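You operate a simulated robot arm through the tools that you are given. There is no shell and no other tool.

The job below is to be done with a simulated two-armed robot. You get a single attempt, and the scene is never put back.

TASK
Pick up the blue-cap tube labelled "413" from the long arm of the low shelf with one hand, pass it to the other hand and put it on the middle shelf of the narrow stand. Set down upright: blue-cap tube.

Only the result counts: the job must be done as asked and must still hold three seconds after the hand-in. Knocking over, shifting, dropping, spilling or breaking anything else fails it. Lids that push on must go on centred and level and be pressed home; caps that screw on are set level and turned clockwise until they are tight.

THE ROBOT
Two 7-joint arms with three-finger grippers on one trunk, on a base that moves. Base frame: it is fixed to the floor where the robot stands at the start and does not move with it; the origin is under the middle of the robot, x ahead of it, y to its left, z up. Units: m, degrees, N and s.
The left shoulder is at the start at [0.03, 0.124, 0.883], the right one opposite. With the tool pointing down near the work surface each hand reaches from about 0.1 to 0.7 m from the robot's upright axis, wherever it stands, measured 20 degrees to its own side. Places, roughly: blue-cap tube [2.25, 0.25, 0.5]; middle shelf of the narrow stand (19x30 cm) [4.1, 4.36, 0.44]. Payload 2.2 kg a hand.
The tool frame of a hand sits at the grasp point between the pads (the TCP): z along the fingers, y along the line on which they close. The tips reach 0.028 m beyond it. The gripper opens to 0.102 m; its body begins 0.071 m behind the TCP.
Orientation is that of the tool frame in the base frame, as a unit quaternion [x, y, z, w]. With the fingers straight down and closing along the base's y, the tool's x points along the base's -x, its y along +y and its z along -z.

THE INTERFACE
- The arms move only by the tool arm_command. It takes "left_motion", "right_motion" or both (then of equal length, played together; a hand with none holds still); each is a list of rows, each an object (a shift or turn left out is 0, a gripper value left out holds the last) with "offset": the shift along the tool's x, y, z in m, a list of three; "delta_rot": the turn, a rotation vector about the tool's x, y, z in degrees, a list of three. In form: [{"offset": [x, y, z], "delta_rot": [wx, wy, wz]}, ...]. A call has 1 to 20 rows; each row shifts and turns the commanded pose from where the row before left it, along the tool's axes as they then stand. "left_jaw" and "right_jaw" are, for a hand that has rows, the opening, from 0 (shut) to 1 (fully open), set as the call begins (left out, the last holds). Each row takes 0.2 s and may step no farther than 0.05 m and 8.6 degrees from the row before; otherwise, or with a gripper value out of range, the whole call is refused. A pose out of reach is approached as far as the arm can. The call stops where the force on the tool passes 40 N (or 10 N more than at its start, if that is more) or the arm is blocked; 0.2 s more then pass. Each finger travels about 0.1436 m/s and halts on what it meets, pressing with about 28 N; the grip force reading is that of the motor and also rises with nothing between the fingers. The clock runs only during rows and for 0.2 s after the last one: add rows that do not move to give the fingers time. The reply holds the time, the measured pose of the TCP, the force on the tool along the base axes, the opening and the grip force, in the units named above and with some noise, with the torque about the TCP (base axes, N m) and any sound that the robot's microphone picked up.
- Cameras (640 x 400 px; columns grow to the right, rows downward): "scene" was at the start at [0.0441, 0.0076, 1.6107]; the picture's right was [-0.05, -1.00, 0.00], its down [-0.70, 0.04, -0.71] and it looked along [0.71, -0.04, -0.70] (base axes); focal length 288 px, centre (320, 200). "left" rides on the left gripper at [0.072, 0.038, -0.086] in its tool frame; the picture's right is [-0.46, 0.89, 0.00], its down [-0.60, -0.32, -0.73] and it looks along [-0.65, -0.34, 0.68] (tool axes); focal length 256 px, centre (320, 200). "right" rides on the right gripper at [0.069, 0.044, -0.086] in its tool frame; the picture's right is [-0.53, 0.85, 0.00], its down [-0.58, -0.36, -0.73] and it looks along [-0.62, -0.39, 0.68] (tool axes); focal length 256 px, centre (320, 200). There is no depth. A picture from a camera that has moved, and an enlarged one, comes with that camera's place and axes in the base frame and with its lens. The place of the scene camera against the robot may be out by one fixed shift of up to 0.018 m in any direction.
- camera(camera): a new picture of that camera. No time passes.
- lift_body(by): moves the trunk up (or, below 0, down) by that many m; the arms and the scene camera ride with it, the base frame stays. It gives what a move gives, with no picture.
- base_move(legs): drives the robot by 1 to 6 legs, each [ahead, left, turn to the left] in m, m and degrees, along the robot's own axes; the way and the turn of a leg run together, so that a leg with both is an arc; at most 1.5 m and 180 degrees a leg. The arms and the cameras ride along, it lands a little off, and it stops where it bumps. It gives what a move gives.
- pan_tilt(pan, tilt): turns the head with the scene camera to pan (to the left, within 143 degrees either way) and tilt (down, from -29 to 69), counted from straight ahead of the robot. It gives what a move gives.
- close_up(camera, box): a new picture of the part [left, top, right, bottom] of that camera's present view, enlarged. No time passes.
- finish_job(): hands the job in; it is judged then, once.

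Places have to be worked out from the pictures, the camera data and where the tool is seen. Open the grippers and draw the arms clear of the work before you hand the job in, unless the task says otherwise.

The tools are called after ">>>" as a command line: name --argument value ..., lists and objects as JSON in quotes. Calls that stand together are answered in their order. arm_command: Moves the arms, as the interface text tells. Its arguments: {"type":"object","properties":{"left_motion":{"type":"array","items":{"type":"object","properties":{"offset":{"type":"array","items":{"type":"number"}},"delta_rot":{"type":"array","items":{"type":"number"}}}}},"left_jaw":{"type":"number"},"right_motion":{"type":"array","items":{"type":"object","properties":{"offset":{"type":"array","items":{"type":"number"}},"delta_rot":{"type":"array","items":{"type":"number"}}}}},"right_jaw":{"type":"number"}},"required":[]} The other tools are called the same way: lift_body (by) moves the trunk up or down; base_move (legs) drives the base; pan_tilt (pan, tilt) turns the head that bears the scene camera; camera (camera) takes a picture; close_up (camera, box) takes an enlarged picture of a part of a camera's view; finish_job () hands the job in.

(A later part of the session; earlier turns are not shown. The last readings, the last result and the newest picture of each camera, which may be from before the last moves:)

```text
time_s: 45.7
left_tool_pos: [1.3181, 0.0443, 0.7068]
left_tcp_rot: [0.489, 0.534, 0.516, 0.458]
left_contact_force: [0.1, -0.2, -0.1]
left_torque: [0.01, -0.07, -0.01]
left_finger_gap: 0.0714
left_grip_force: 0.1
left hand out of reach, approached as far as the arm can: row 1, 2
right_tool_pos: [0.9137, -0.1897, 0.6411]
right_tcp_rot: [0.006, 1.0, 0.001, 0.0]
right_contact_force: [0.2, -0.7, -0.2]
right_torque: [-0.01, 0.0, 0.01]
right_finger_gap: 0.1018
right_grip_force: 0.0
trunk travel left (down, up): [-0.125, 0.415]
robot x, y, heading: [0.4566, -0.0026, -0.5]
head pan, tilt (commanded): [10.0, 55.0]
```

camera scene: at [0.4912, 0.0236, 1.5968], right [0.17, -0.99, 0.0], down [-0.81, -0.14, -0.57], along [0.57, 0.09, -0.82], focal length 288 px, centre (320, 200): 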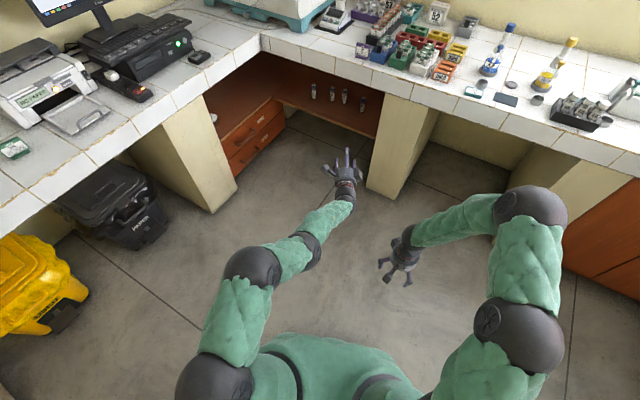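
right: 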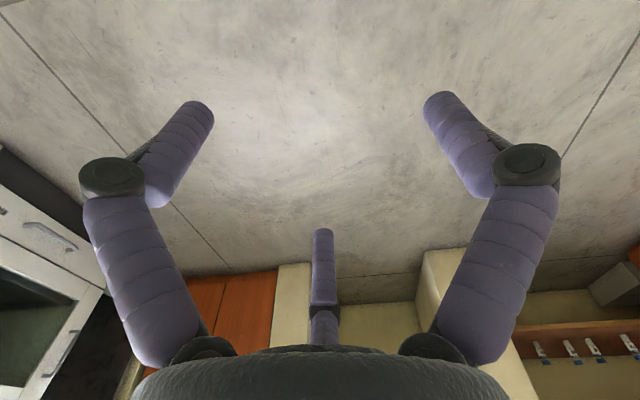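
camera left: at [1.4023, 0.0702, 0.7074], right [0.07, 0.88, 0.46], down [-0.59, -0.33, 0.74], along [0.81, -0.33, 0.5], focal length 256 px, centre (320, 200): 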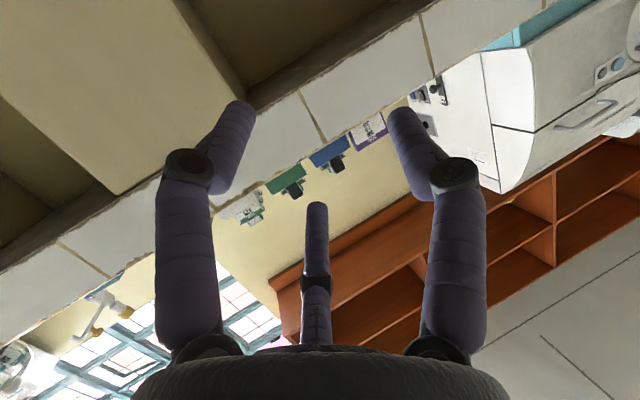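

The limit couples left and down. I'll test yawing the hand outward (left) to see whether that frees it.

>>> arm_command --left_motion '[{"delta_rot": [0, 8, 0]}, {"delta_rot": [0, 8, 0]}, {"delta_rot": [0, 8, 0]}]'

>>> arm_command --left_motion '[{"offset": [0.03, 0, 0]}, {"offset": [0.03, 0, 0]}, {"offset": [0.03, 0, 0]}]'

>>> camera --camera "scene"

```text
time_s: 46.5
left_tool_pos: [1.2875, 0.0528, 0.7282]
left_tcp_rot: [0.37, 0.618, 0.606, 0.337]
left_contact_force: [0.5, 0.7, 1.2]
left_torque: [-0.02, 0.01, -0.02]
left_finger_gap: 0.0716
left_grip_force: 0.1
left hand out of reach, approached as far as the arm can: row 2, 3
right_tool_pos: [0.9138, -0.1891, 0.641]
right_tcp_rot: [0.004, 1.0, 0.0, -0.001]
right_contact_force: [-0.3, 0.4, -0.1]
right_torque: [-0.03, -0.01, 0.0]
right_finger_gap: 0.102
right_grip_force: 0.1
trunk travel left (down, up): [-0.125, 0.415]
robot x, y, heading: [0.4552, 0.0023, -0.6]
head pan, tilt (commanded): [10.0, 55.0]
```

```text
time_s: 47.3
left_tool_pos: [1.242, 0.1306, 0.7293]
left_tcp_rot: [0.371, 0.618, 0.606, 0.337]
left_contact_force: [0.1, -0.5, 0.1]
left_torque: [-0.01, -0.02, -0.05]
left_finger_gap: 0.0713
left_grip_force: 0.1
right_tool_pos: [0.9137, -0.1892, 0.6415]
right_tcp_rot: [0.004, 1.0, 0.0, 0.001]
right_contact_force: [-1.3, 0.2, -1.2]
right_torque: [-0.01, 0.0, 0.0]
right_finger_gap: 0.102
right_grip_force: 0.0
trunk travel left (down, up): [-0.125, 0.415]
robot x, y, heading: [0.4555, 0.0004, -0.6]
head pan, tilt (commanded): [10.0, 55.0]
```

```text
taken
camera scene: at [0.491, 0.0239, 1.5968], right [0.17, -0.99, 0.0], down [-0.81, -0.14, -0.57], along [0.57, 0.09, -0.82], focal length 288 px, centre (320, 200)
```

scene: 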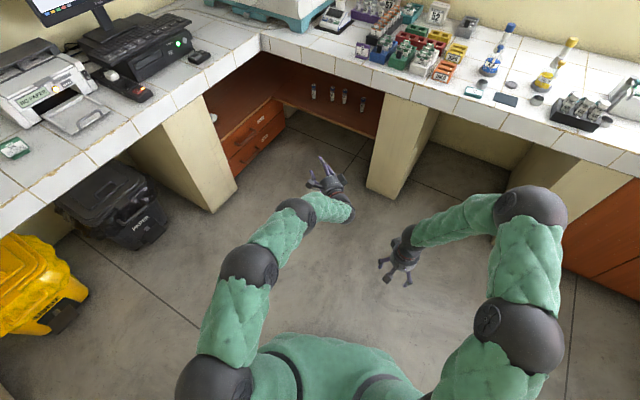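

The left hand is only free when pointing outward on this branch. Straightening the wrist from the start pose, so that the hand points inward, should be more natural. I'll try that on the right arm, which is still in its start pose. It ends thumb-up, which is what I want for the cap pinch.

>>> arm_command --right_motion '[{"delta_rot": [-8.2, 0, 0]}, {"delta_rot": [-8.2, 0, 0]}, {"delta_rot": [-8.2, 0, 0]}, {"delta_rot": [-8.2, 0, 0]}, {"delta_rot": [-8.2, 0, 0]}, {"delta_rot": [-8.2, 0, 0]}, {"delta_rot": [-8.2, 0, 0]}, {"delta_rot": [-8.2, 0, 0]}, {"delta_rot": [-8.2, 0, 0]}, {"delta_rot": [-8.2, 0, 0]}, {"delta_rot": [-8.0, 0, 0]}]'

>>> camera --camera "scene"

```text
time_s: 49.7
left_tool_pos: [1.2424, 0.1306, 0.73]
left_tcp_rot: [0.371, 0.617, 0.606, 0.338]
left_contact_force: [-0.3, -0.6, -0.1]
left_torque: [-0.01, 0.0, 0.0]
left_finger_gap: 0.0714
left_grip_force: 0.0
right_tool_pos: [0.9146, -0.1903, 0.6401]
right_tcp_rot: [0.003, 0.706, 0.708, 0.002]
right_contact_force: [0.4, -0.1, -0.1]
right_torque: [-0.01, -0.01, 0.0]
right_finger_gap: 0.1017
right_grip_force: 0.1
trunk travel left (down, up): [-0.125, 0.415]
robot x, y, heading: [0.4561, -0.0, -0.3]
head pan, tilt (commanded): [10.0, 55.0]
```

```text
taken
camera scene: at [0.4913, 0.0234, 1.5968], right [0.17, -0.99, 0.0], down [-0.81, -0.14, -0.57], along [0.57, 0.09, -0.82], focal length 288 px, centre (320, 200)
```

scene: 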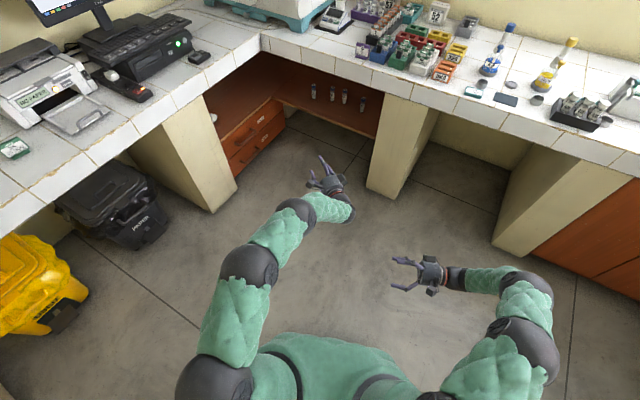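

That worked cleanly: the right hand now points inward with its thumb up. Next I'll yaw it to point forward while extending ahead.

>>> arm_command --right_motion '[{"offset": [-0.025, 0, 0], "delta_rot": [0, -8.2, 0]}, {"offset": [-0.0247, 0, 0.0036], "delta_rot": [0, -8.2, 0]}, {"offset": [-0.024, 0, 0.0071], "delta_rot": [0, -8.2, 0]}, {"offset": [-0.0227, 0, 0.0104], "delta_rot": [0, -8.2, 0]}, {"offset": [-0.021, 0, 0.0135], "delta_rot": [0, -8.2, 0]}, {"offset": [-0.0189, 0, 0.0164], "delta_rot": [0, -8.2, 0]}]'

>>> arm_command --right_motion '[{"offset": [-0.0163, 0, 0.0189], "delta_rot": [0, -8.2, 0]}, {"offset": [-0.0135, 0, 0.0211], "delta_rot": [0, -8.2, 0]}, {"offset": [-0.0103, 0, 0.0228], "delta_rot": [0, -8.2, 0]}, {"offset": [-0.007, 0, 0.024], "delta_rot": [0, -8.2, 0]}, {"offset": [-0.0035, 0, 0.0248], "delta_rot": [0, -8.0, 0]}]'

>>> camera --camera "scene"

```text
time_s: 51.1
left_tool_pos: [1.2428, 0.1308, 0.7312]
left_tcp_rot: [0.371, 0.617, 0.606, 0.338]
left_contact_force: [0.0, 0.6, 0.0]
left_torque: [-0.02, 0.01, 0.02]
left_finger_gap: 0.0714
left_grip_force: 0.1
right_tool_pos: [1.0644, -0.1909, 0.6403]
right_tcp_rot: [0.298, 0.641, 0.641, 0.298]
right_contact_force: [-1.0, -0.6, 0.1]
right_torque: [0.0, 0.02, 0.0]
right_finger_gap: 0.1019
right_grip_force: 0.0
trunk travel left (down, up): [-0.125, 0.415]
robot x, y, heading: [0.4579, -0.0014, -0.6]
head pan, tilt (commanded): [10.0, 55.0]
```

```text
time_s: 52.3
left_tool_pos: [1.2423, 0.1299, 0.7306]
left_tcp_rot: [0.371, 0.617, 0.606, 0.338]
left_contact_force: [-0.2, -0.2, 0.0]
left_torque: [0.03, 0.0, 0.02]
left_finger_gap: 0.0715
left_grip_force: 0.0
right_tool_pos: [1.1879, -0.1918, 0.6417]
right_tcp_rot: [0.502, 0.497, 0.498, 0.504]
right_contact_force: [-0.6, -0.2, -0.4]
right_torque: [0.03, 0.02, 0.02]
right_finger_gap: 0.1017
right_grip_force: 0.0
trunk travel left (down, up): [-0.125, 0.415]
robot x, y, heading: [0.4581, -0.0027, -0.7]
head pan, tilt (commanded): [10.0, 55.0]
```

```text
taken
camera scene: at [0.4914, 0.0238, 1.5968], right [0.17, -0.99, 0.0], down [-0.81, -0.14, -0.57], along [0.57, 0.09, -0.82], focal length 288 px, centre (320, 200)
```

scene: 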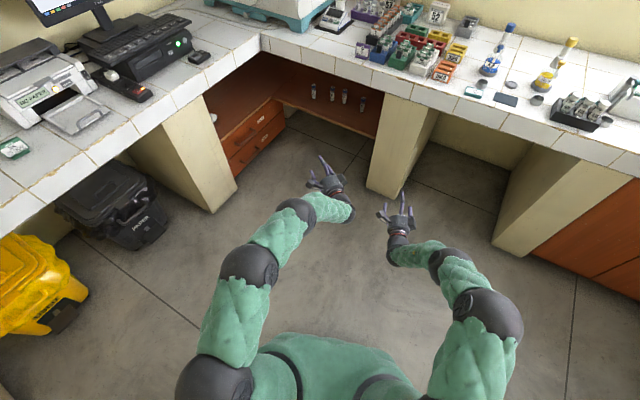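

The right hand reached forward and thumb-up without any limit, so it will be the picking hand. I'll fold the left arm back to a tool-down, start-like pose to clear the way.

>>> arm_command --left_motion '[{"offset": [0.0205, 0, -0.0195], "delta_rot": [8.2, 0, 0]}, {"offset": [0.0205, -0.0028, -0.0193], "delta_rot": [8.2, 0, 0]}, {"offset": [0.0205, -0.0055, -0.0187], "delta_rot": [8.2, 0, 0]}, {"offset": [0.0205, -0.0081, -0.0177], "delta_rot": [8.2, 0, 0]}, {"offset": [0.0205, -0.0106, -0.0164], "delta_rot": [8.2, 0, 0]}, {"offset": [0.0205, -0.0128, -0.0147], "delta_rot": [8.2, 0, 0]}, {"offset": [0.0205, -0.0148, -0.0127], "delta_rot": [8.2, 0, 0]}, {"offset": [0.0205, -0.0164, -0.0105], "delta_rot": [8.2, 0, 0]}, {"offset": [0.0205, -0.0178, -0.0081], "delta_rot": [8.2, 0, 0]}, {"offset": [0.0205, -0.0187, -0.0054], "delta_rot": [8.2, 0, 0]}, {"offset": [0.0205, -0.0193, -0.0027], "delta_rot": [8.0, 0, 0]}]'

>>> camera --camera "scene"

```text
time_s: 54.7
left_tool_pos: [0.9438, 0.2192, 0.7452]
left_tcp_rot: [0.5, 0.866, -0.008, -0.024]
left_contact_force: [0.3, 1.1, -0.3]
left_torque: [0.02, 0.0, 0.0]
left_finger_gap: 0.0717
left_grip_force: 0.2
right_tool_pos: [1.1881, -0.1917, 0.6406]
right_tcp_rot: [0.502, 0.498, 0.498, 0.502]
right_contact_force: [0.0, -0.9, -0.4]
right_torque: [-0.02, -0.01, 0.01]
right_finger_gap: 0.1022
right_grip_force: 0.0
trunk travel left (down, up): [-0.125, 0.415]
robot x, y, heading: [0.4569, -0.0015, -0.6]
head pan, tilt (commanded): [10.0, 55.0]
```

```text
taken
camera scene: at [0.4911, 0.0239, 1.5968], right [0.17, -0.99, 0.0], down [-0.81, -0.14, -0.57], along [0.57, 0.09, -0.82], focal length 288 px, centre (320, 200)
```

scene: 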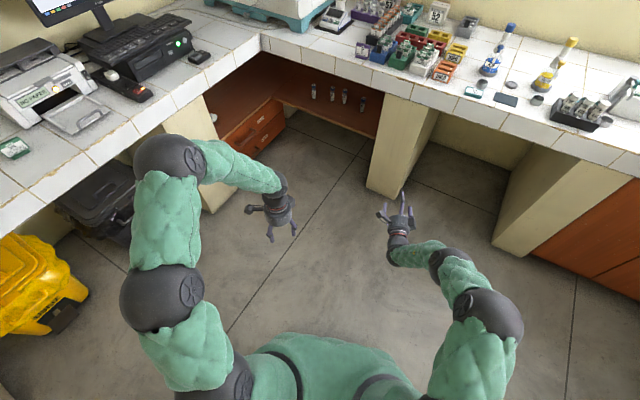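

The left arm is back on its good branch, tool down. I'll roll its thumb round (to about 90°, then on to 180° facing back) now, which the later hand-over pose needs.

>>> arm_command --left_motion '[{"delta_rot": [0, 0, -8.4]}, {"delta_rot": [0, 0, -8.4]}, {"delta_rot": [0, 0, -8.4]}, {"delta_rot": [0, 0, -8.4]}, {"delta_rot": [0, 0, -8.4]}, {"delta_rot": [0, 0, -8.4]}, {"delta_rot": [0, 0, -8.4]}, {"delta_rot": [0, 0, -8.4]}, {"delta_rot": [0, 0, -8.4]}, {"delta_rot": [0, 0, -8.4]}, {"delta_rot": [0, 0, -8.4]}, {"delta_rot": [0, 0, -8.4]}, {"delta_rot": [0, 0, -8.4]}, {"delta_rot": [0, 0, -8.4]}, {"delta_rot": [0, 0, -8.4]}, {"delta_rot": [0, 0, -8.4]}, {"delta_rot": [0, 0, -8.4]}, {"delta_rot": [0, 0, -7.2]}]'

```text
time_s: 58.5
left_tool_pos: [0.9437, 0.2199, 0.7448]
left_tcp_rot: [0.707, -0.706, -0.021, 0.014]
left_contact_force: [0.1, -0.5, 0.5]
left_torque: [0.01, -0.03, 0.01]
left_finger_gap: 0.0713
left_grip_force: 0.1
right_tool_pos: [1.189, -0.1917, 0.6406]
right_tcp_rot: [0.502, 0.498, 0.498, 0.502]
right_contact_force: [-0.1, -0.3, 0.0]
right_torque: [-0.02, 0.01, 0.01]
right_finger_gap: 0.102
right_grip_force: 0.1
trunk travel left (down, up): [-0.125, 0.415]
robot x, y, heading: [0.455, 0.0007, -0.8]
head pan, tilt (commanded): [10.0, 55.0]
```

The left thumb now faces back. I'll tuck the left hand back a little and lower the trunk to bring the right arm down to shelf level.

>>> arm_command --left_motion '[{"offset": [-0.01, 0.03, 0]}, {"offset": [-0.01, 0.03, 0]}, {"offset": [-0.01, 0.03, 0]}, {"offset": [-0.01, 0.03, 0]}]'

>>> lift_body --by -0.12

>>> arm_command --right_motion '[{"offset": [0.03, 0, 0.01], "delta_rot": [0, 2, 0]}, {"offset": [0.03, 0, 0.01], "delta_rot": [0, 2, 0]}, {"offset": [0.03, 0, 0.01], "delta_rot": [0, 2, 0]}, {"offset": [0.03, 0, 0.01], "delta_rot": [0, 2, 0]}, {"offset": [0.03, 0, 0.01], "delta_rot": [0, 2, 0]}, {"offset": [0.03, 0, 0.01], "delta_rot": [0, 2, 0]}, {"offset": [0.03, 0, 0.01], "delta_rot": [0, 2, 0]}, {"offset": [0.03, 0, 0.01], "delta_rot": [0, 2, 0]}]'

>>> camera --camera "scene"

```text
time_s: 59.5
left_tool_pos: [0.823, 0.2601, 0.7515]
left_tcp_rot: [-0.706, 0.707, 0.02, -0.013]
left_contact_force: [0.1, 0.0, 0.2]
left_torque: [0.0, 0.02, 0.0]
left_finger_gap: 0.0717
left_grip_force: 0.1
right_tool_pos: [1.1895, -0.1914, 0.6407]
right_tcp_rot: [0.502, 0.498, 0.497, 0.502]
right_contact_force: [0.5, -0.6, 0.4]
right_torque: [0.02, 0.0, 0.01]
right_finger_gap: 0.1019
right_grip_force: 0.0
trunk travel left (down, up): [-0.125, 0.415]
robot x, y, heading: [0.4581, 0.0013, -0.3]
head pan, tilt (commanded): [10.0, 55.0]
```

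```text
time_s: 61.0
left_tool_pos: [0.8235, 0.2593, 0.6328]
left_tcp_rot: [-0.707, 0.707, 0.02, -0.013]
left_contact_force: [0.5, -0.2, 0.7]
left_torque: [-0.01, 0.02, -0.02]
left_finger_gap: 0.0712
left_grip_force: 0.1
right_tool_pos: [1.188, -0.192, 0.5213]
right_tcp_rot: [0.502, 0.498, 0.498, 0.503]
right_contact_force: [0.6, 0.2, -0.2]
right_torque: [-0.01, -0.02, -0.02]
right_finger_gap: 0.102
right_grip_force: 0.1
trunk travel left (down, up): [-0.005, 0.535]
robot x, y, heading: [0.4601, 0.0, -0.3]
head pan, tilt (commanded): [10.0, 55.0]
```

```text
time_s: 62.8
left_tool_pos: [0.8251, 0.2584, 0.6308]
left_tcp_rot: [-0.706, 0.707, 0.021, -0.014]
left_contact_force: [0.2, -0.2, -0.4]
left_torque: [0.04, 0.0, 0.0]
left_finger_gap: 0.0715
left_grip_force: 0.0
right_tool_pos: [1.2407, 0.0544, 0.5199]
right_tcp_rot: [0.429, 0.562, 0.563, 0.428]
right_contact_force: [0.1, -0.8, 0.5]
right_torque: [-0.02, 0.04, 0.01]
right_finger_gap: 0.1019
right_grip_force: 0.1
trunk travel left (down, up): [-0.005, 0.535]
robot x, y, heading: [0.4581, -0.0037, -0.6]
head pan, tilt (commanded): [10.0, 55.0]
```

```text
taken
camera scene: at [0.4911, 0.0237, 1.4768], right [0.17, -0.99, 0.0], down [-0.81, -0.14, -0.57], along [0.57, 0.09, -0.82], focal length 288 px, centre (320, 200)
```

scene: 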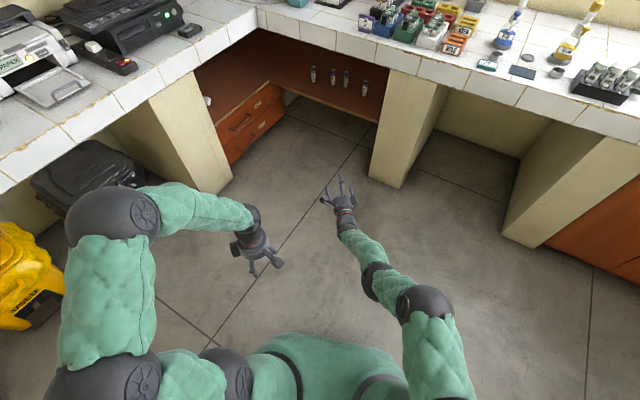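

The right arm posture looks good for reaching under the counter. I'll raise and bring in the left hand so its elbow stays clear of the left counter, and test a farther-left reach with the right hand in free space.

>>> arm_command --left_motion '[{"offset": [0.01, -0.01, -0.03]}, {"offset": [0.01, -0.01, -0.03]}, {"offset": [0.01, -0.01, -0.03]}, {"offset": [0.01, -0.01, -0.03]}]'

>>> arm_command --right_motion '[{"offset": [0.0253, 0, 0.0174]}, {"offset": [0.0253, 0, 0.0174]}, {"offset": [0.0253, 0, 0.0174]}, {"offset": [0.0253, 0, 0.0174]}, {"offset": [0.0253, 0, 0.0174]}]'

>>> camera --camera "scene"

>>> camera --camera "right"

```text
time_s: 63.8
left_tool_pos: [0.8699, 0.2167, 0.7497]
left_tcp_rot: [-0.706, 0.708, 0.021, -0.014]
left_contact_force: [-0.8, -0.5, -0.2]
left_torque: [0.01, -0.02, -0.01]
left_finger_gap: 0.0715
left_grip_force: 0.1
right_tool_pos: [1.2395, 0.0555, 0.5197]
right_tcp_rot: [0.428, 0.563, 0.563, 0.428]
right_contact_force: [-1.1, -0.2, 0.0]
right_torque: [0.02, -0.02, 0.0]
right_finger_gap: 0.1019
right_grip_force: 0.1
trunk travel left (down, up): [-0.005, 0.535]
robot x, y, heading: [0.4542, 0.0, -0.6]
head pan, tilt (commanded): [10.0, 55.0]
```

```text
time_s: 65.0
left_tool_pos: [0.8696, 0.216, 0.7491]
left_tcp_rot: [-0.706, 0.708, 0.02, -0.013]
left_contact_force: [-0.3, -0.8, -0.4]
left_torque: [0.0, 0.0, 0.0]
left_finger_gap: 0.0712
left_grip_force: 0.0
right_tool_pos: [1.244, 0.0724, 0.5194]
right_tcp_rot: [0.423, 0.565, 0.567, 0.425]
right_contact_force: [0.3, 0.1, 0.0]
right_torque: [0.01, 0.01, 0.04]
right_finger_gap: 0.1019
right_grip_force: 0.1
right hand out of reach, approached as far as the arm can: row 1, 2, 3, 4, 5
trunk travel left (down, up): [-0.005, 0.535]
robot x, y, heading: [0.4523, -0.0022, -0.4]
head pan, tilt (commanded): [10.0, 55.0]
```

```text
taken
camera scene: at [0.4911, 0.0237, 1.4768], right [0.17, -0.99, 0.0], down [-0.81, -0.14, -0.57], along [0.57, 0.09, -0.82], focal length 288 px, centre (320, 200)
```

scene: 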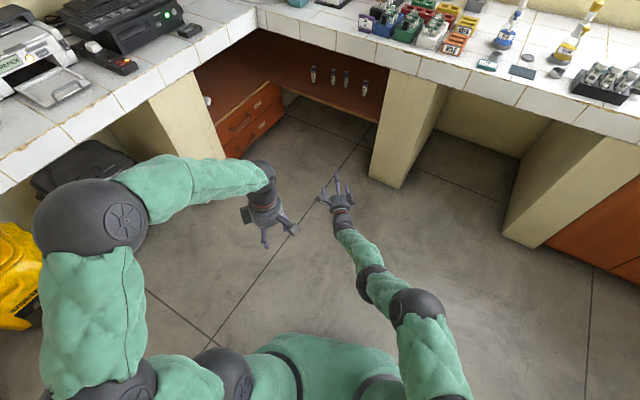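

```text
taken
camera right: at [1.1414, 0.1165, 0.5628], right [0.15, -0.51, 0.85], down [-0.54, -0.76, -0.37], along [0.83, -0.4, -0.39], focal length 256 px, centre (320, 200)
```

right: 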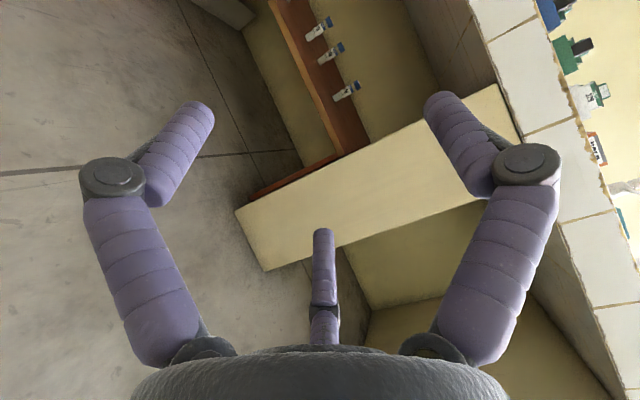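

The right arm's limit at this height is about 0.79 m ahead, 0.07 m left of the robot, which is enough. I'll drive partway, to about x=1.0, y=0.27, so the hand just enters under the counter edge, then re-measure the tube with the hand camera.

>>> base_move --legs '[[0.53, 0.27, 0.0]]'

>>> camera --camera "right"

>>> pan_tilt --pan 0 --tilt 45

>>> camera --camera "scene"

```text
time_s: 68.4
left_tool_pos: [1.3956, 0.4804, 0.7497]
left_tcp_rot: [0.707, -0.707, -0.021, 0.013]
left_contact_force: [-0.1, 0.3, 0.0]
left_torque: [0.02, -0.01, 0.04]
left_finger_gap: 0.0714
left_grip_force: 0.0
right_tool_pos: [1.7697, 0.3379, 0.5186]
right_tcp_rot: [0.422, 0.565, 0.568, 0.423]
right_contact_force: [1.1, -0.3, -0.2]
right_torque: [-0.01, -0.03, -0.03]
right_finger_gap: 0.102
right_grip_force: 0.1
trunk travel left (down, up): [-0.005, 0.535]
robot x, y, heading: [0.9824, 0.2661, -0.4]
head pan, tilt (commanded): [10.0, 55.0]
```

```text
taken
camera right: at [1.667, 0.3814, 0.5626], right [0.15, -0.51, 0.85], down [-0.54, -0.76, -0.37], along [0.83, -0.4, -0.39], focal length 256 px, centre (320, 200)
```

right: 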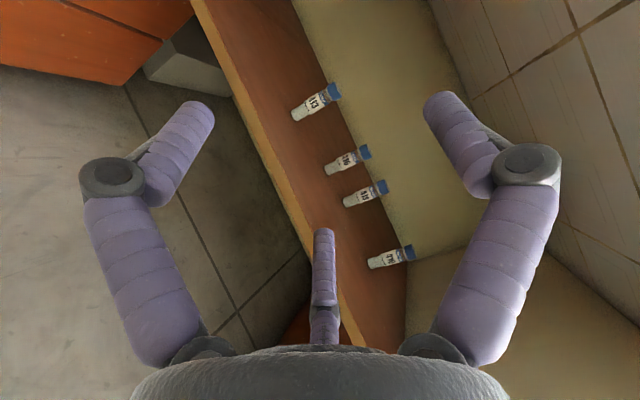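

```text
time_s: 69.1
left_tool_pos: [1.3942, 0.4816, 0.7486]
left_tcp_rot: [0.707, -0.707, -0.02, 0.013]
left_contact_force: [-0.4, 1.2, -0.6]
left_torque: [-0.04, -0.02, 0.01]
left_finger_gap: 0.0714
left_grip_force: 0.0
right_tool_pos: [1.7693, 0.3384, 0.5187]
right_tcp_rot: [0.422, 0.567, 0.567, 0.423]
right_contact_force: [0.2, 0.5, -0.1]
right_torque: [0.01, 0.0, -0.03]
right_finger_gap: 0.1022
right_grip_force: 0.0
trunk travel left (down, up): [-0.005, 0.535]
robot x, y, heading: [0.9791, 0.2628, -0.3]
head pan, tilt (commanded): [0.0, 45.0]
```

```text
taken
camera scene: at [1.0272, 0.2747, 1.4902], right [-0.01, -1.0, 0.0], down [-0.71, 0.0, -0.71], along [0.71, 0.0, -0.71], focal length 288 px, centre (320, 200)
```

scene: 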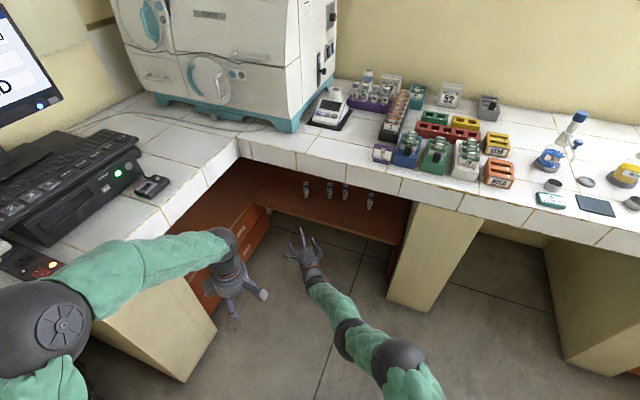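

The hand camera sees all four tubes. I'll zoom in on 413 for a precise fix.

>>> close_up --camera "right" --box '[280, 60, 440, 160]'

>>> close_up --camera "scene" --box '[270, 160, 400, 240]'

```text
4.00 times, centred on (360, 110) of right
camera zoom: at [1.667, 0.3814, 0.5627], right [0.15, -0.51, 0.85], down [-0.54, -0.76, -0.37], along [0.83, -0.4, -0.39], focal length 1024 px, centre (160, 560)
```

zoom: 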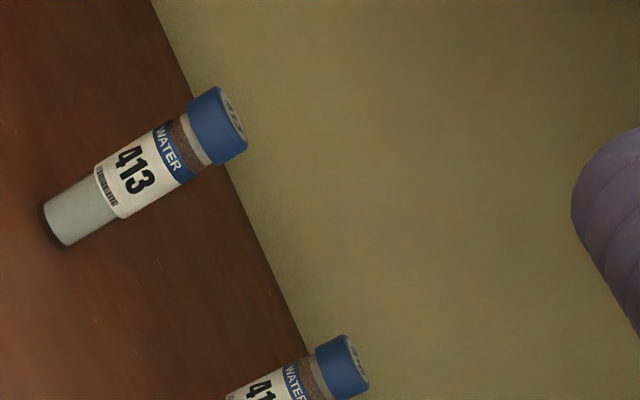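

```text
4.92 times, centred on (335, 200) of scene
camera zoom: at [1.0272, 0.2747, 1.4902], right [-0.01, -1.0, 0.0], down [-0.71, 0.0, -0.71], along [0.71, 0.0, -0.71], focal length 1420 px, centre (246, 200)
```

zoom: 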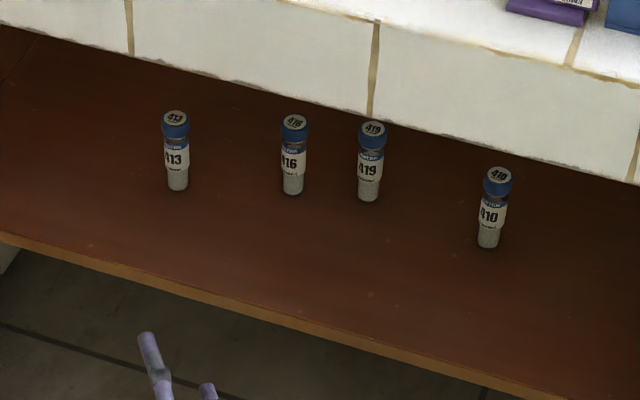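

Tube 413 is at about (2.157, 0.333), base z≈0.385, top z≈0.483. I'll lower the right hand about 3 cm and pull back 3 cm so the arm isn't at its limit.

>>> arm_command --right_motion '[{"offset": [0, -0.0165, -0.02]}, {"offset": [0, -0.0165, -0.02]}]'

```text
time_s: 69.7
left_tool_pos: [1.395, 0.4815, 0.7488]
left_tcp_rot: [-0.707, 0.707, 0.021, -0.014]
left_contact_force: [0.7, -0.5, 0.3]
left_torque: [0.05, -0.02, -0.02]
left_finger_gap: 0.0711
left_grip_force: 0.1
right_tool_pos: [1.7304, 0.3262, 0.4857]
right_tcp_rot: [0.422, 0.566, 0.567, 0.424]
right_contact_force: [0.4, 0.1, 0.1]
right_torque: [0.0, 0.0, 0.0]
right_finger_gap: 0.1021
right_grip_force: 0.0
trunk travel left (down, up): [-0.005, 0.535]
robot x, y, heading: [0.9819, 0.264, -0.7]
head pan, tilt (commanded): [0.0, 45.0]
```

Before driving in I need to pull the left hand back, otherwise it would meet the counter edge. I'll retract it about 0.2 m and raise it slightly.

>>> arm_command --left_motion '[{"offset": [0, 0.03, -0.015]}, {"offset": [0, 0.03, -0.015]}, {"offset": [0, 0.03, -0.015]}, {"offset": [0, 0.03, -0.015]}, {"offset": [0, 0.03, -0.015]}, {"offset": [0, 0.03, -0.015]}, {"offset": [0, 0.03, -0.015]}]'

>>> pan_tilt --pan 15 --tilt 60

>>> camera --camera "scene"

```text
time_s: 71.3
left_tool_pos: [1.189, 0.4801, 0.8634]
left_tcp_rot: [-0.706, 0.707, 0.02, -0.014]
left_contact_force: [0.5, -0.8, -0.2]
left_torque: [-0.02, 0.01, 0.02]
left_finger_gap: 0.0714
left_grip_force: 0.1
right_tool_pos: [1.7304, 0.3265, 0.486]
right_tcp_rot: [0.422, 0.565, 0.568, 0.424]
right_contact_force: [-0.8, -0.3, 0.8]
right_torque: [0.03, 0.03, -0.02]
right_finger_gap: 0.1018
right_grip_force: 0.0
trunk travel left (down, up): [-0.005, 0.535]
robot x, y, heading: [0.9848, 0.2646, -0.5]
head pan, tilt (commanded): [0.0, 45.0]
```

```text
time_s: 72.1
left_tool_pos: [1.1909, 0.4802, 0.8645]
left_tcp_rot: [0.707, -0.707, -0.021, 0.014]
left_contact_force: [0.7, 0.1, -0.1]
left_torque: [0.01, 0.01, 0.01]
left_finger_gap: 0.0714
left_grip_force: 0.1
right_tool_pos: [1.7313, 0.3268, 0.4855]
right_tcp_rot: [0.422, 0.566, 0.567, 0.424]
right_contact_force: [-0.1, 0.1, 0.0]
right_torque: [-0.02, -0.02, 0.04]
right_finger_gap: 0.1019
right_grip_force: 0.0
trunk travel left (down, up): [-0.005, 0.535]
robot x, y, heading: [0.9821, 0.2626, -0.3]
head pan, tilt (commanded): [15.0, 60.0]
```

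```text
taken
camera scene: at [1.0104, 0.292, 1.4708], right [0.25, -0.97, 0.0], down [-0.84, -0.22, -0.5], along [0.48, 0.13, -0.87], focal length 288 px, centre (320, 200)
```

scene: 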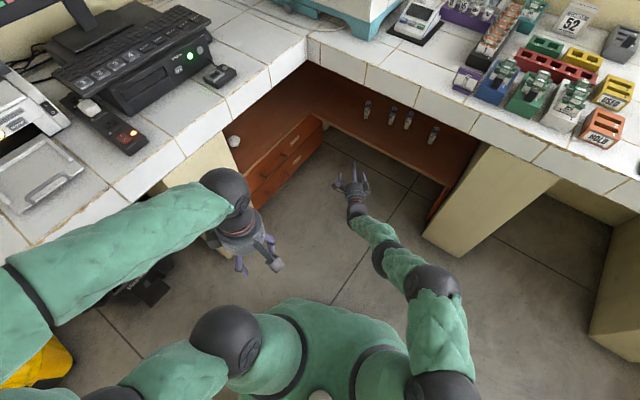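

The left forearm now sticks out to the left. I'll look at where its elbow is relative to the counter items before driving.

>>> pan_tilt --pan 60 --tilt 45

>>> camera --camera "scene"

```text
time_s: 73.2
left_tool_pos: [1.1895, 0.4801, 0.8643]
left_tcp_rot: [-0.707, 0.707, 0.021, -0.014]
left_contact_force: [0.1, -0.1, -0.2]
left_torque: [0.03, 0.01, -0.01]
left_finger_gap: 0.0717
left_grip_force: 0.1
right_tool_pos: [1.7303, 0.3268, 0.4854]
right_tcp_rot: [0.423, 0.565, 0.568, 0.424]
right_contact_force: [0.3, -0.4, 0.3]
right_torque: [-0.01, 0.03, 0.0]
right_finger_gap: 0.1019
right_grip_force: 0.0
trunk travel left (down, up): [-0.005, 0.535]
robot x, y, heading: [0.9837, 0.2629, -0.4]
head pan, tilt (commanded): [60.0, 45.0]
```

```text
taken
camera scene: at [0.987, 0.3453, 1.4902], right [0.86, -0.51, 0.0], down [-0.36, -0.61, -0.71], along [0.36, 0.61, -0.71], focal length 288 px, centre (320, 200)
```

scene: 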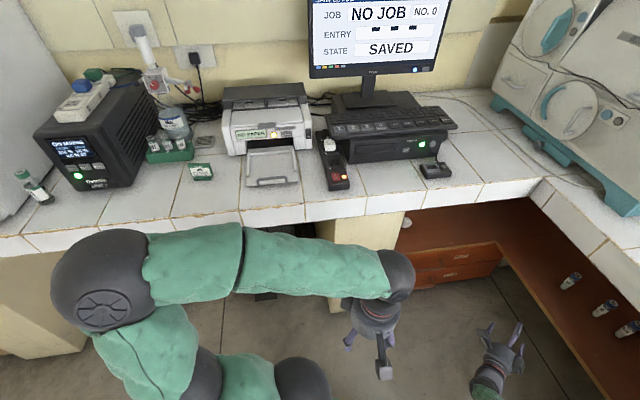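

The left elbow sits at about (0.83, 0.68, 1.13), above and inside the counter edge, so there's room. I'll drive to the pre-grasp point about 10 cm short of the tube.

>>> base_move --legs '[[0.3, -0.03, 0.0]]'

>>> camera --camera "right"

>>> pan_tilt --pan -5 --tilt 50

>>> camera --camera "scene"

```text
time_s: 75.2
left_tool_pos: [1.4903, 0.4489, 0.865]
left_tcp_rot: [0.707, -0.707, -0.021, 0.013]
left_contact_force: [0.2, -0.2, 0.5]
left_torque: [0.01, 0.04, 0.0]
left_finger_gap: 0.0712
left_grip_force: 0.1
right_tool_pos: [2.0306, 0.2965, 0.4856]
right_tcp_rot: [0.422, 0.565, 0.568, 0.424]
right_contact_force: [0.1, 1.0, -0.4]
right_torque: [0.03, 0.0, -0.01]
right_finger_gap: 0.1019
right_grip_force: 0.0
trunk travel left (down, up): [-0.005, 0.535]
robot x, y, heading: [1.2834, 0.2274, -0.7]
head pan, tilt (commanded): [60.0, 45.0]
```

```text
taken
camera right: at [1.9276, 0.3381, 0.5296], right [0.15, -0.51, 0.85], down [-0.54, -0.76, -0.37], along [0.83, -0.4, -0.39], focal length 256 px, centre (320, 200)
```

right: 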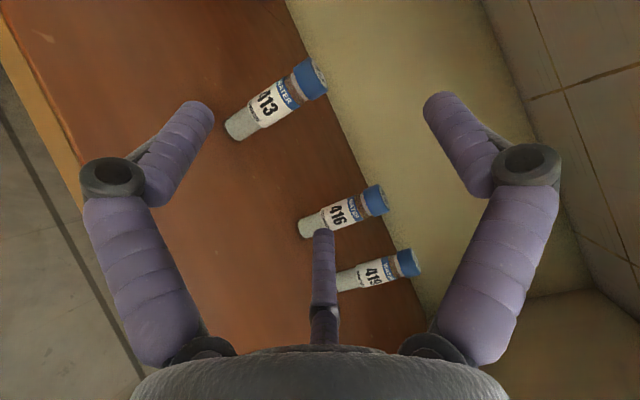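

```text
time_s: 76.6
left_tool_pos: [1.4904, 0.4491, 0.8643]
left_tcp_rot: [0.707, -0.707, -0.021, 0.013]
left_contact_force: [-0.6, -1.2, -0.5]
left_torque: [-0.01, 0.01, 0.01]
left_finger_gap: 0.0715
left_grip_force: 0.0
right_tool_pos: [2.0289, 0.2934, 0.4848]
right_tcp_rot: [0.422, 0.566, 0.567, 0.424]
right_contact_force: [1.1, -0.1, 0.3]
right_torque: [-0.06, -0.01, -0.01]
right_finger_gap: 0.102
right_grip_force: 0.1
trunk travel left (down, up): [-0.005, 0.535]
robot x, y, heading: [1.2826, 0.2323, -0.5]
head pan, tilt (commanded): [-5.0, 50.0]
```

```text
taken
camera scene: at [1.3219, 0.2361, 1.4833], right [-0.09, -1.0, 0.0], down [-0.76, 0.07, -0.64], along [0.64, -0.06, -0.77], focal length 288 px, centre (320, 200)
```

scene: 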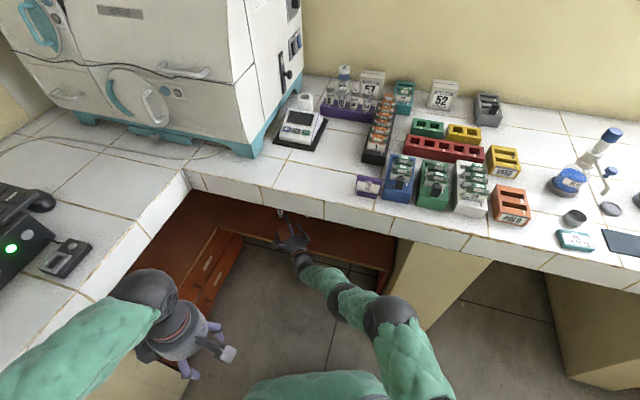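

The fingers look lined up to straddle the tube. I'll zoom in for a precise fix at this closer range.

>>> close_up --camera "right" --box '[200, 40, 360, 140]'

```text
4.00 times, centred on (280, 90) of right
camera zoom: at [1.9276, 0.3381, 0.5297], right [0.15, -0.51, 0.85], down [-0.54, -0.76, -0.37], along [0.83, -0.4, -0.39], focal length 1024 px, centre (480, 640)
```

zoom: 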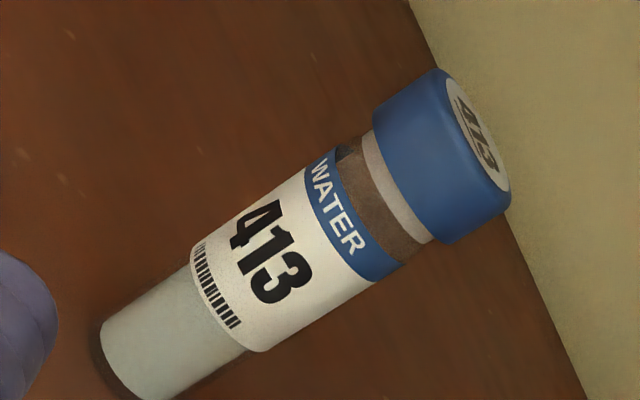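

The fix is consistent: tube at (2.159, 0.333), cap from z=0.466 to 0.484, lateral error under 1 mm. I need 0.119 m along the fingers; I'll take 0.04 m with the arm first.

>>> arm_command --right_motion '[{"offset": [0, 0, 0.01]}, {"offset": [0, 0, 0.01]}, {"offset": [0, 0, 0.01]}, {"offset": [0, 0, 0.01]}]'

>>> pan_tilt --pan -10 --tilt 60

>>> camera --camera "scene"

```text
time_s: 77.6
left_tool_pos: [1.4904, 0.4498, 0.8635]
left_tcp_rot: [-0.707, 0.707, 0.021, -0.014]
left_contact_force: [0.3, 0.7, 0.7]
left_torque: [-0.02, -0.01, -0.02]
left_finger_gap: 0.0714
left_grip_force: 0.2
right_tool_pos: [2.0689, 0.3052, 0.4863]
right_tcp_rot: [0.423, 0.566, 0.567, 0.423]
right_contact_force: [0.0, 0.7, -0.9]
right_torque: [-0.01, 0.04, -0.04]
right_finger_gap: 0.1023
right_grip_force: 0.1
trunk travel left (down, up): [-0.005, 0.535]
robot x, y, heading: [1.2805, 0.2314, -0.4]
head pan, tilt (commanded): [-5.0, 50.0]
```

```text
time_s: 78.3
left_tool_pos: [1.49, 0.4493, 0.8637]
left_tcp_rot: [0.707, -0.706, -0.021, 0.014]
left_contact_force: [0.0, -0.9, 1.0]
left_torque: [0.03, 0.02, 0.01]
left_finger_gap: 0.0713
left_grip_force: 0.0
right_tool_pos: [2.0682, 0.3056, 0.485]
right_tcp_rot: [0.423, 0.565, 0.567, 0.424]
right_contact_force: [-0.1, -0.4, 0.1]
right_torque: [-0.01, -0.03, 0.02]
right_finger_gap: 0.102
right_grip_force: 0.1
trunk travel left (down, up): [-0.005, 0.535]
robot x, y, heading: [1.283, 0.2303, -0.3]
head pan, tilt (commanded): [-10.0, 60.0]
```

```text
taken
camera scene: at [1.3108, 0.2312, 1.4708], right [-0.18, -0.98, 0.0], down [-0.85, 0.16, -0.5], along [0.49, -0.09, -0.87], focal length 288 px, centre (320, 200)
```

scene: 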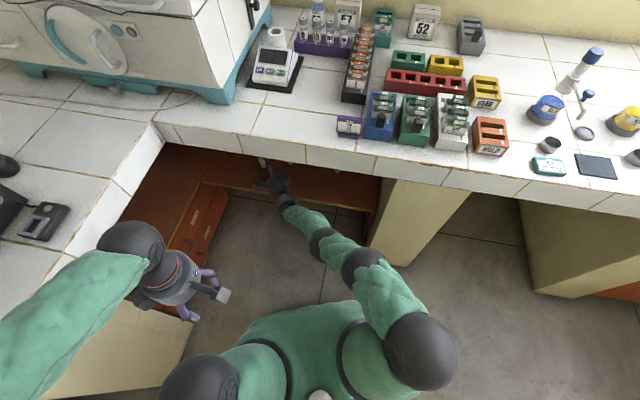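

The arm is nearly straight and clear of the counter edge. I'll creep the base the remaining ~0.078 m diagonally along the finger direction so the fingertips straddle the cap.

>>> base_move --legs '[[0.073, 0.0225, 0.0]]'

>>> camera --camera "right"

```text
time_s: 79.3
left_tool_pos: [1.5623, 0.4706, 0.8649]
left_tcp_rot: [0.707, -0.707, -0.022, 0.013]
left_contact_force: [0.2, 0.2, 0.9]
left_torque: [-0.01, 0.0, 0.01]
left_finger_gap: 0.0713
left_grip_force: 0.1
right_tool_pos: [2.1418, 0.3276, 0.4847]
right_tcp_rot: [0.422, 0.567, 0.567, 0.423]
right_contact_force: [0.0, 0.0, 0.2]
right_torque: [-0.03, -0.01, 0.0]
right_finger_gap: 0.1021
right_grip_force: 0.1
trunk travel left (down, up): [-0.005, 0.535]
robot x, y, heading: [1.3562, 0.2535, -0.3]
head pan, tilt (commanded): [-10.0, 60.0]
```

```text
taken
camera right: at [2.0391, 0.3722, 0.5294], right [0.15, -0.51, 0.85], down [-0.54, -0.76, -0.37], along [0.83, -0.4, -0.39], focal length 256 px, centre (320, 200)
```

right: 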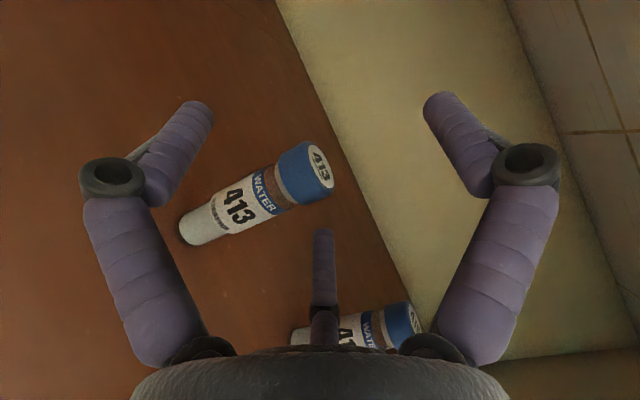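

The cap projects within a few pixels of where it should be between the fingertips. I'll close the right gripper to pinch the cap, leaving the thumb just above the cap top.

>>> arm_command --right_motion '[{}, {}, {}, {}, {}]' --right_jaw 0.1

>>> camera --camera "right"

```text
time_s: 80.5
left_tool_pos: [1.5641, 0.4721, 0.864]
left_tcp_rot: [0.707, -0.707, -0.021, 0.014]
left_contact_force: [0.5, -0.8, -0.2]
left_torque: [-0.02, -0.01, 0.02]
left_finger_gap: 0.0714
left_grip_force: 0.0
right_tool_pos: [2.1421, 0.3293, 0.4854]
right_tcp_rot: [0.422, 0.566, 0.568, 0.424]
right_contact_force: [-0.2, 0.0, 0.5]
right_torque: [0.01, 0.0, 0.01]
right_finger_gap: 0.0342
right_grip_force: 18.1
trunk travel left (down, up): [-0.005, 0.535]
robot x, y, heading: [1.3597, 0.2519, -0.3]
head pan, tilt (commanded): [-10.0, 60.0]
```

```text
taken
camera right: at [2.039, 0.3722, 0.5296], right [0.15, -0.51, 0.85], down [-0.54, -0.76, -0.37], along [0.83, -0.4, -0.39], focal length 256 px, centre (320, 200)
```

right: 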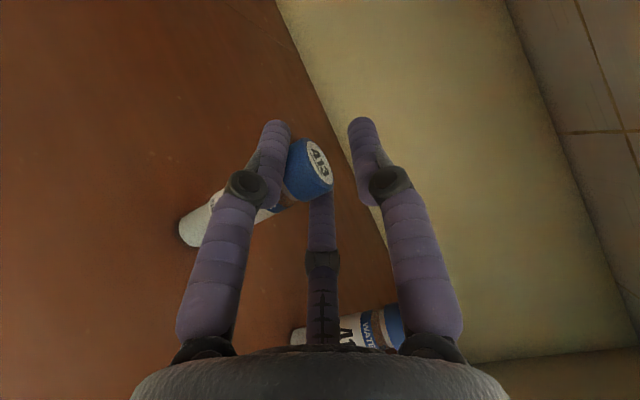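

The pair of fingers stopped on the cap (gap 34 mm, grip 18 N), with the thumb clear of the top. I'll lift slowly 3 cm and check the hold.

>>> arm_command --right_motion '[{}, {"offset": [0, 0.005, 0]}, {"offset": [0, 0.005, 0]}, {"offset": [0, 0.01, 0]}, {"offset": [0, 0.01, 0]}]'

>>> camera --camera "right"

```text
time_s: 81.8
left_tool_pos: [1.5631, 0.4701, 0.8637]
left_tcp_rot: [0.707, -0.707, -0.021, 0.013]
left_contact_force: [-0.7, 0.3, 0.0]
left_torque: [0.0, 0.03, 0.0]
left_finger_gap: 0.0714
left_grip_force: 0.0
right_tool_pos: [2.1408, 0.3296, 0.5173]
right_tcp_rot: [0.422, 0.566, 0.567, 0.423]
right_contact_force: [0.1, 0.0, -1.4]
right_torque: [0.02, 0.04, 0.0]
right_finger_gap: 0.0341
right_grip_force: 17.9
trunk travel left (down, up): [-0.005, 0.535]
robot x, y, heading: [1.3575, 0.2522, -0.4]
head pan, tilt (commanded): [-10.0, 60.0]
```

```text
taken
camera right: at [2.0386, 0.3724, 0.5599], right [0.15, -0.51, 0.85], down [-0.54, -0.76, -0.37], along [0.83, -0.4, -0.39], focal length 256 px, centre (320, 200)
```

right: 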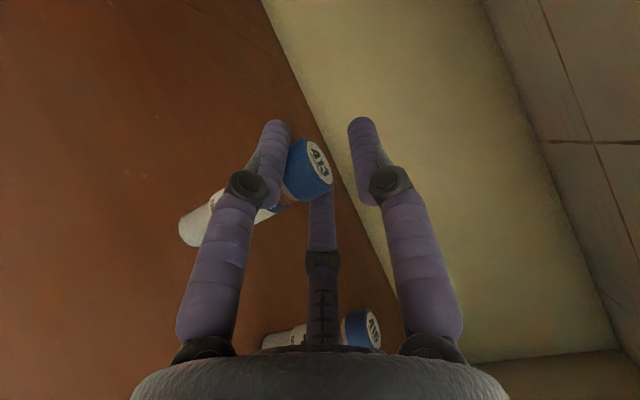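

The tube is securely held and off the shelf. I'll raise another 2 cm and then back the robot straight out from under the counter.

>>> arm_command --right_motion '[{"offset": [0, 0.01, 0]}, {"offset": [0, 0.01, 0]}]'

>>> base_move --legs '[[-0.3, 0.0, 0.0]]'

>>> camera --camera "right"

>>> camera --camera "scene"

```text
time_s: 82.3
left_tool_pos: [1.5631, 0.4712, 0.8642]
left_tcp_rot: [0.707, -0.706, -0.021, 0.013]
left_contact_force: [0.2, 0.1, 0.8]
left_torque: [0.03, -0.01, -0.01]
left_finger_gap: 0.0712
left_grip_force: 0.0
right_tool_pos: [2.1418, 0.3276, 0.5345]
right_tcp_rot: [0.42, 0.568, 0.569, 0.421]
right_contact_force: [0.0, 0.1, -0.1]
right_torque: [0.01, 0.01, 0.01]
right_finger_gap: 0.034
right_grip_force: 18.0
trunk travel left (down, up): [-0.005, 0.535]
robot x, y, heading: [1.36, 0.2569, -0.2]
head pan, tilt (commanded): [-10.0, 60.0]
```

```text
time_s: 84.4
left_tool_pos: [1.268, 0.4726, 0.8653]
left_tcp_rot: [0.707, -0.707, -0.021, 0.014]
left_contact_force: [0.5, 0.3, 0.1]
left_torque: [0.0, 0.02, 0.02]
left_finger_gap: 0.0713
left_grip_force: 0.1
right_tool_pos: [1.8466, 0.331, 0.5351]
right_tcp_rot: [0.42, 0.567, 0.57, 0.422]
right_contact_force: [-0.2, 1.1, -0.1]
right_torque: [-0.01, -0.01, -0.01]
right_finger_gap: 0.0341
right_grip_force: 18.1
trunk travel left (down, up): [-0.005, 0.535]
robot x, y, heading: [1.065, 0.2539, -0.3]
head pan, tilt (commanded): [-10.0, 60.0]
```

```text
taken
camera right: at [1.7436, 0.3726, 0.579], right [0.15, -0.51, 0.85], down [-0.53, -0.76, -0.37], along [0.84, -0.39, -0.39], focal length 256 px, centre (320, 200)
```

right: 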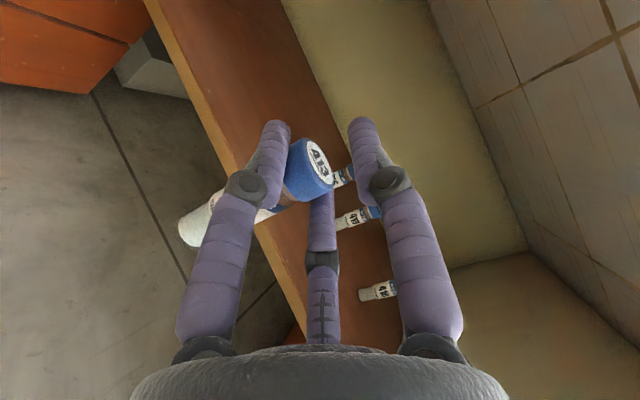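

```text
taken
camera scene: at [1.0891, 0.2552, 1.4708], right [-0.18, -0.98, 0.0], down [-0.85, 0.16, -0.5], along [0.49, -0.09, -0.87], focal length 288 px, centre (320, 200)
```

scene: 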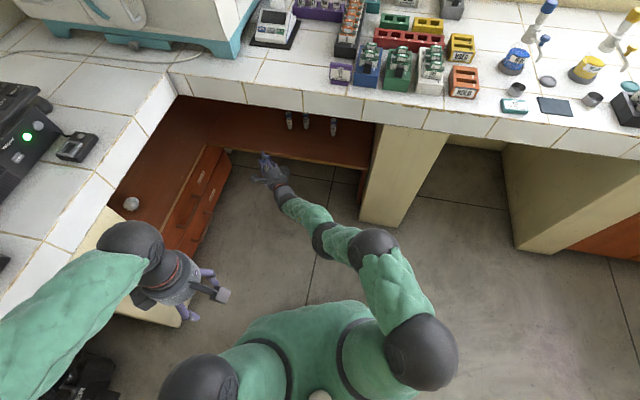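

The other three tubes stand untouched. I'll back out further into the open floor for the hand-over.

>>> base_move --legs '[[-0.75, -0.1, 0.0]]'

>>> lift_body --by 0.12

>>> camera --camera "right"

```text
time_s: 88.4
left_tool_pos: [0.5263, 0.3785, 0.8641]
left_tcp_rot: [-0.705, 0.708, 0.021, -0.013]
left_contact_force: [-0.8, 0.4, 1.0]
left_torque: [-0.03, 0.0, -0.01]
left_finger_gap: 0.0713
left_grip_force: 0.2
right_tool_pos: [1.1033, 0.2336, 0.5372]
right_tcp_rot: [0.421, 0.567, 0.569, 0.422]
right_contact_force: [0.7, -0.4, -0.6]
right_torque: [0.0, 0.0, -0.03]
right_finger_gap: 0.0339
right_grip_force: 17.9
trunk travel left (down, up): [-0.005, 0.535]
robot x, y, heading: [0.3169, 0.1622, -0.5]
head pan, tilt (commanded): [-10.0, 60.0]
```

```text
time_s: 89.9
left_tool_pos: [0.5279, 0.3776, 0.9837]
left_tcp_rot: [-0.705, 0.708, 0.021, -0.013]
left_contact_force: [-0.7, 0.2, 0.1]
left_torque: [-0.02, 0.01, -0.01]
left_finger_gap: 0.0714
left_grip_force: 0.1
right_tool_pos: [1.1047, 0.2339, 0.6538]
right_tcp_rot: [0.421, 0.567, 0.569, 0.421]
right_contact_force: [0.4, 0.4, 0.0]
right_torque: [0.02, 0.03, -0.01]
right_finger_gap: 0.034
right_grip_force: 17.8
trunk travel left (down, up): [-0.125, 0.415]
robot x, y, heading: [0.3172, 0.1609, -0.4]
head pan, tilt (commanded): [-10.0, 60.0]
```

```text
taken
camera right: at [1.0013, 0.2767, 0.6983], right [0.15, -0.51, 0.85], down [-0.53, -0.76, -0.37], along [0.83, -0.39, -0.39], focal length 256 px, centre (320, 200)
```

right: 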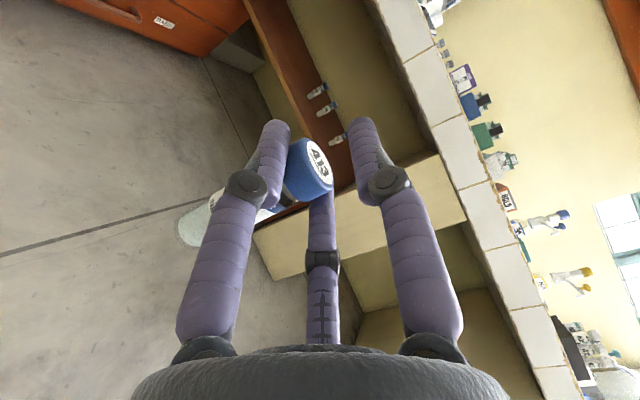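

The hand-over will be in the open: right hand pointing forward-left (yaw 45°) holding the cap, left hand coming in forward-right to take the body. I'll bring the right hand in front of the chest first.

>>> arm_command --right_motion '[{"offset": [-0.0035, 0.0058, -0.0331], "delta_rot": [0, 3.5, 0]}, {"offset": [-0.0015, 0.0058, -0.0333], "delta_rot": [0, 3.5, 0]}, {"offset": [0.0005, 0.0058, -0.0333], "delta_rot": [0, 3.5, 0]}, {"offset": [0.0026, 0.0058, -0.0331], "delta_rot": [0, 3.5, 0]}, {"offset": [0.0047, 0.0058, -0.0329], "delta_rot": [0, 3.5, 0]}, {"offset": [0.0066, 0.0058, -0.0326], "delta_rot": [0, 3.5, 0]}, {"offset": [0.0086, 0.0058, -0.0321], "delta_rot": [0, 3.5, 0]}, {"offset": [0.0106, 0.0058, -0.0315], "delta_rot": [0, 3.5, 0]}]'

>>> pan_tilt --pan 0 --tilt 55

>>> camera --camera "scene"

```text
time_s: 91.7
left_tool_pos: [0.5262, 0.3779, 0.9848]
left_tcp_rot: [-0.706, 0.708, 0.02, -0.014]
left_contact_force: [0.1, 0.0, 0.8]
left_torque: [-0.01, -0.01, -0.04]
left_finger_gap: 0.0715
left_grip_force: 0.0
right_tool_pos: [0.8602, 0.1303, 0.7017]
right_tcp_rot: [0.27, 0.651, 0.655, 0.273]
right_contact_force: [-0.1, 0.5, -1.3]
right_torque: [0.01, 0.0, 0.0]
right_finger_gap: 0.0342
right_grip_force: 17.9
trunk travel left (down, up): [-0.125, 0.415]
robot x, y, heading: [0.32, 0.1576, -0.7]
head pan, tilt (commanded): [-10.0, 60.0]
```

```text
time_s: 92.5
left_tool_pos: [0.5271, 0.378, 0.9847]
left_tcp_rot: [-0.706, 0.708, 0.021, -0.013]
left_contact_force: [-0.1, 0.2, -0.5]
left_torque: [-0.02, 0.01, -0.03]
left_finger_gap: 0.0714
left_grip_force: 0.1
right_tool_pos: [0.8594, 0.1298, 0.7018]
right_tcp_rot: [0.27, 0.651, 0.654, 0.273]
right_contact_force: [-0.2, -0.7, -0.6]
right_torque: [-0.01, 0.02, -0.01]
right_finger_gap: 0.0344
right_grip_force: 18.2
trunk travel left (down, up): [-0.125, 0.415]
robot x, y, heading: [0.3188, 0.1589, -0.5]
head pan, tilt (commanded): [0.0, 55.0]
```

```text
taken
camera scene: at [0.3532, 0.1725, 1.5968], right [-0.01, -1.0, 0.0], down [-0.82, 0.01, -0.57], along [0.57, -0.01, -0.82], focal length 288 px, centre (320, 200)
```

scene: 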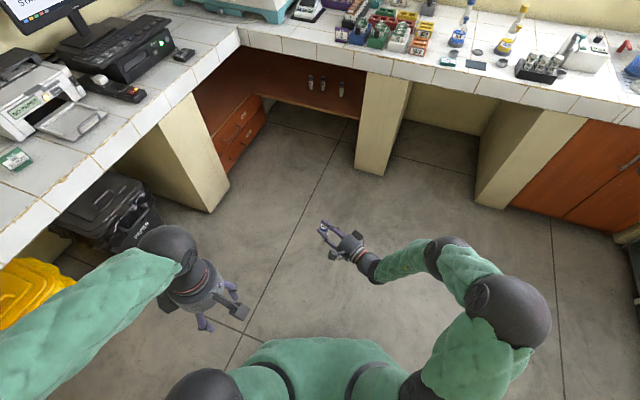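

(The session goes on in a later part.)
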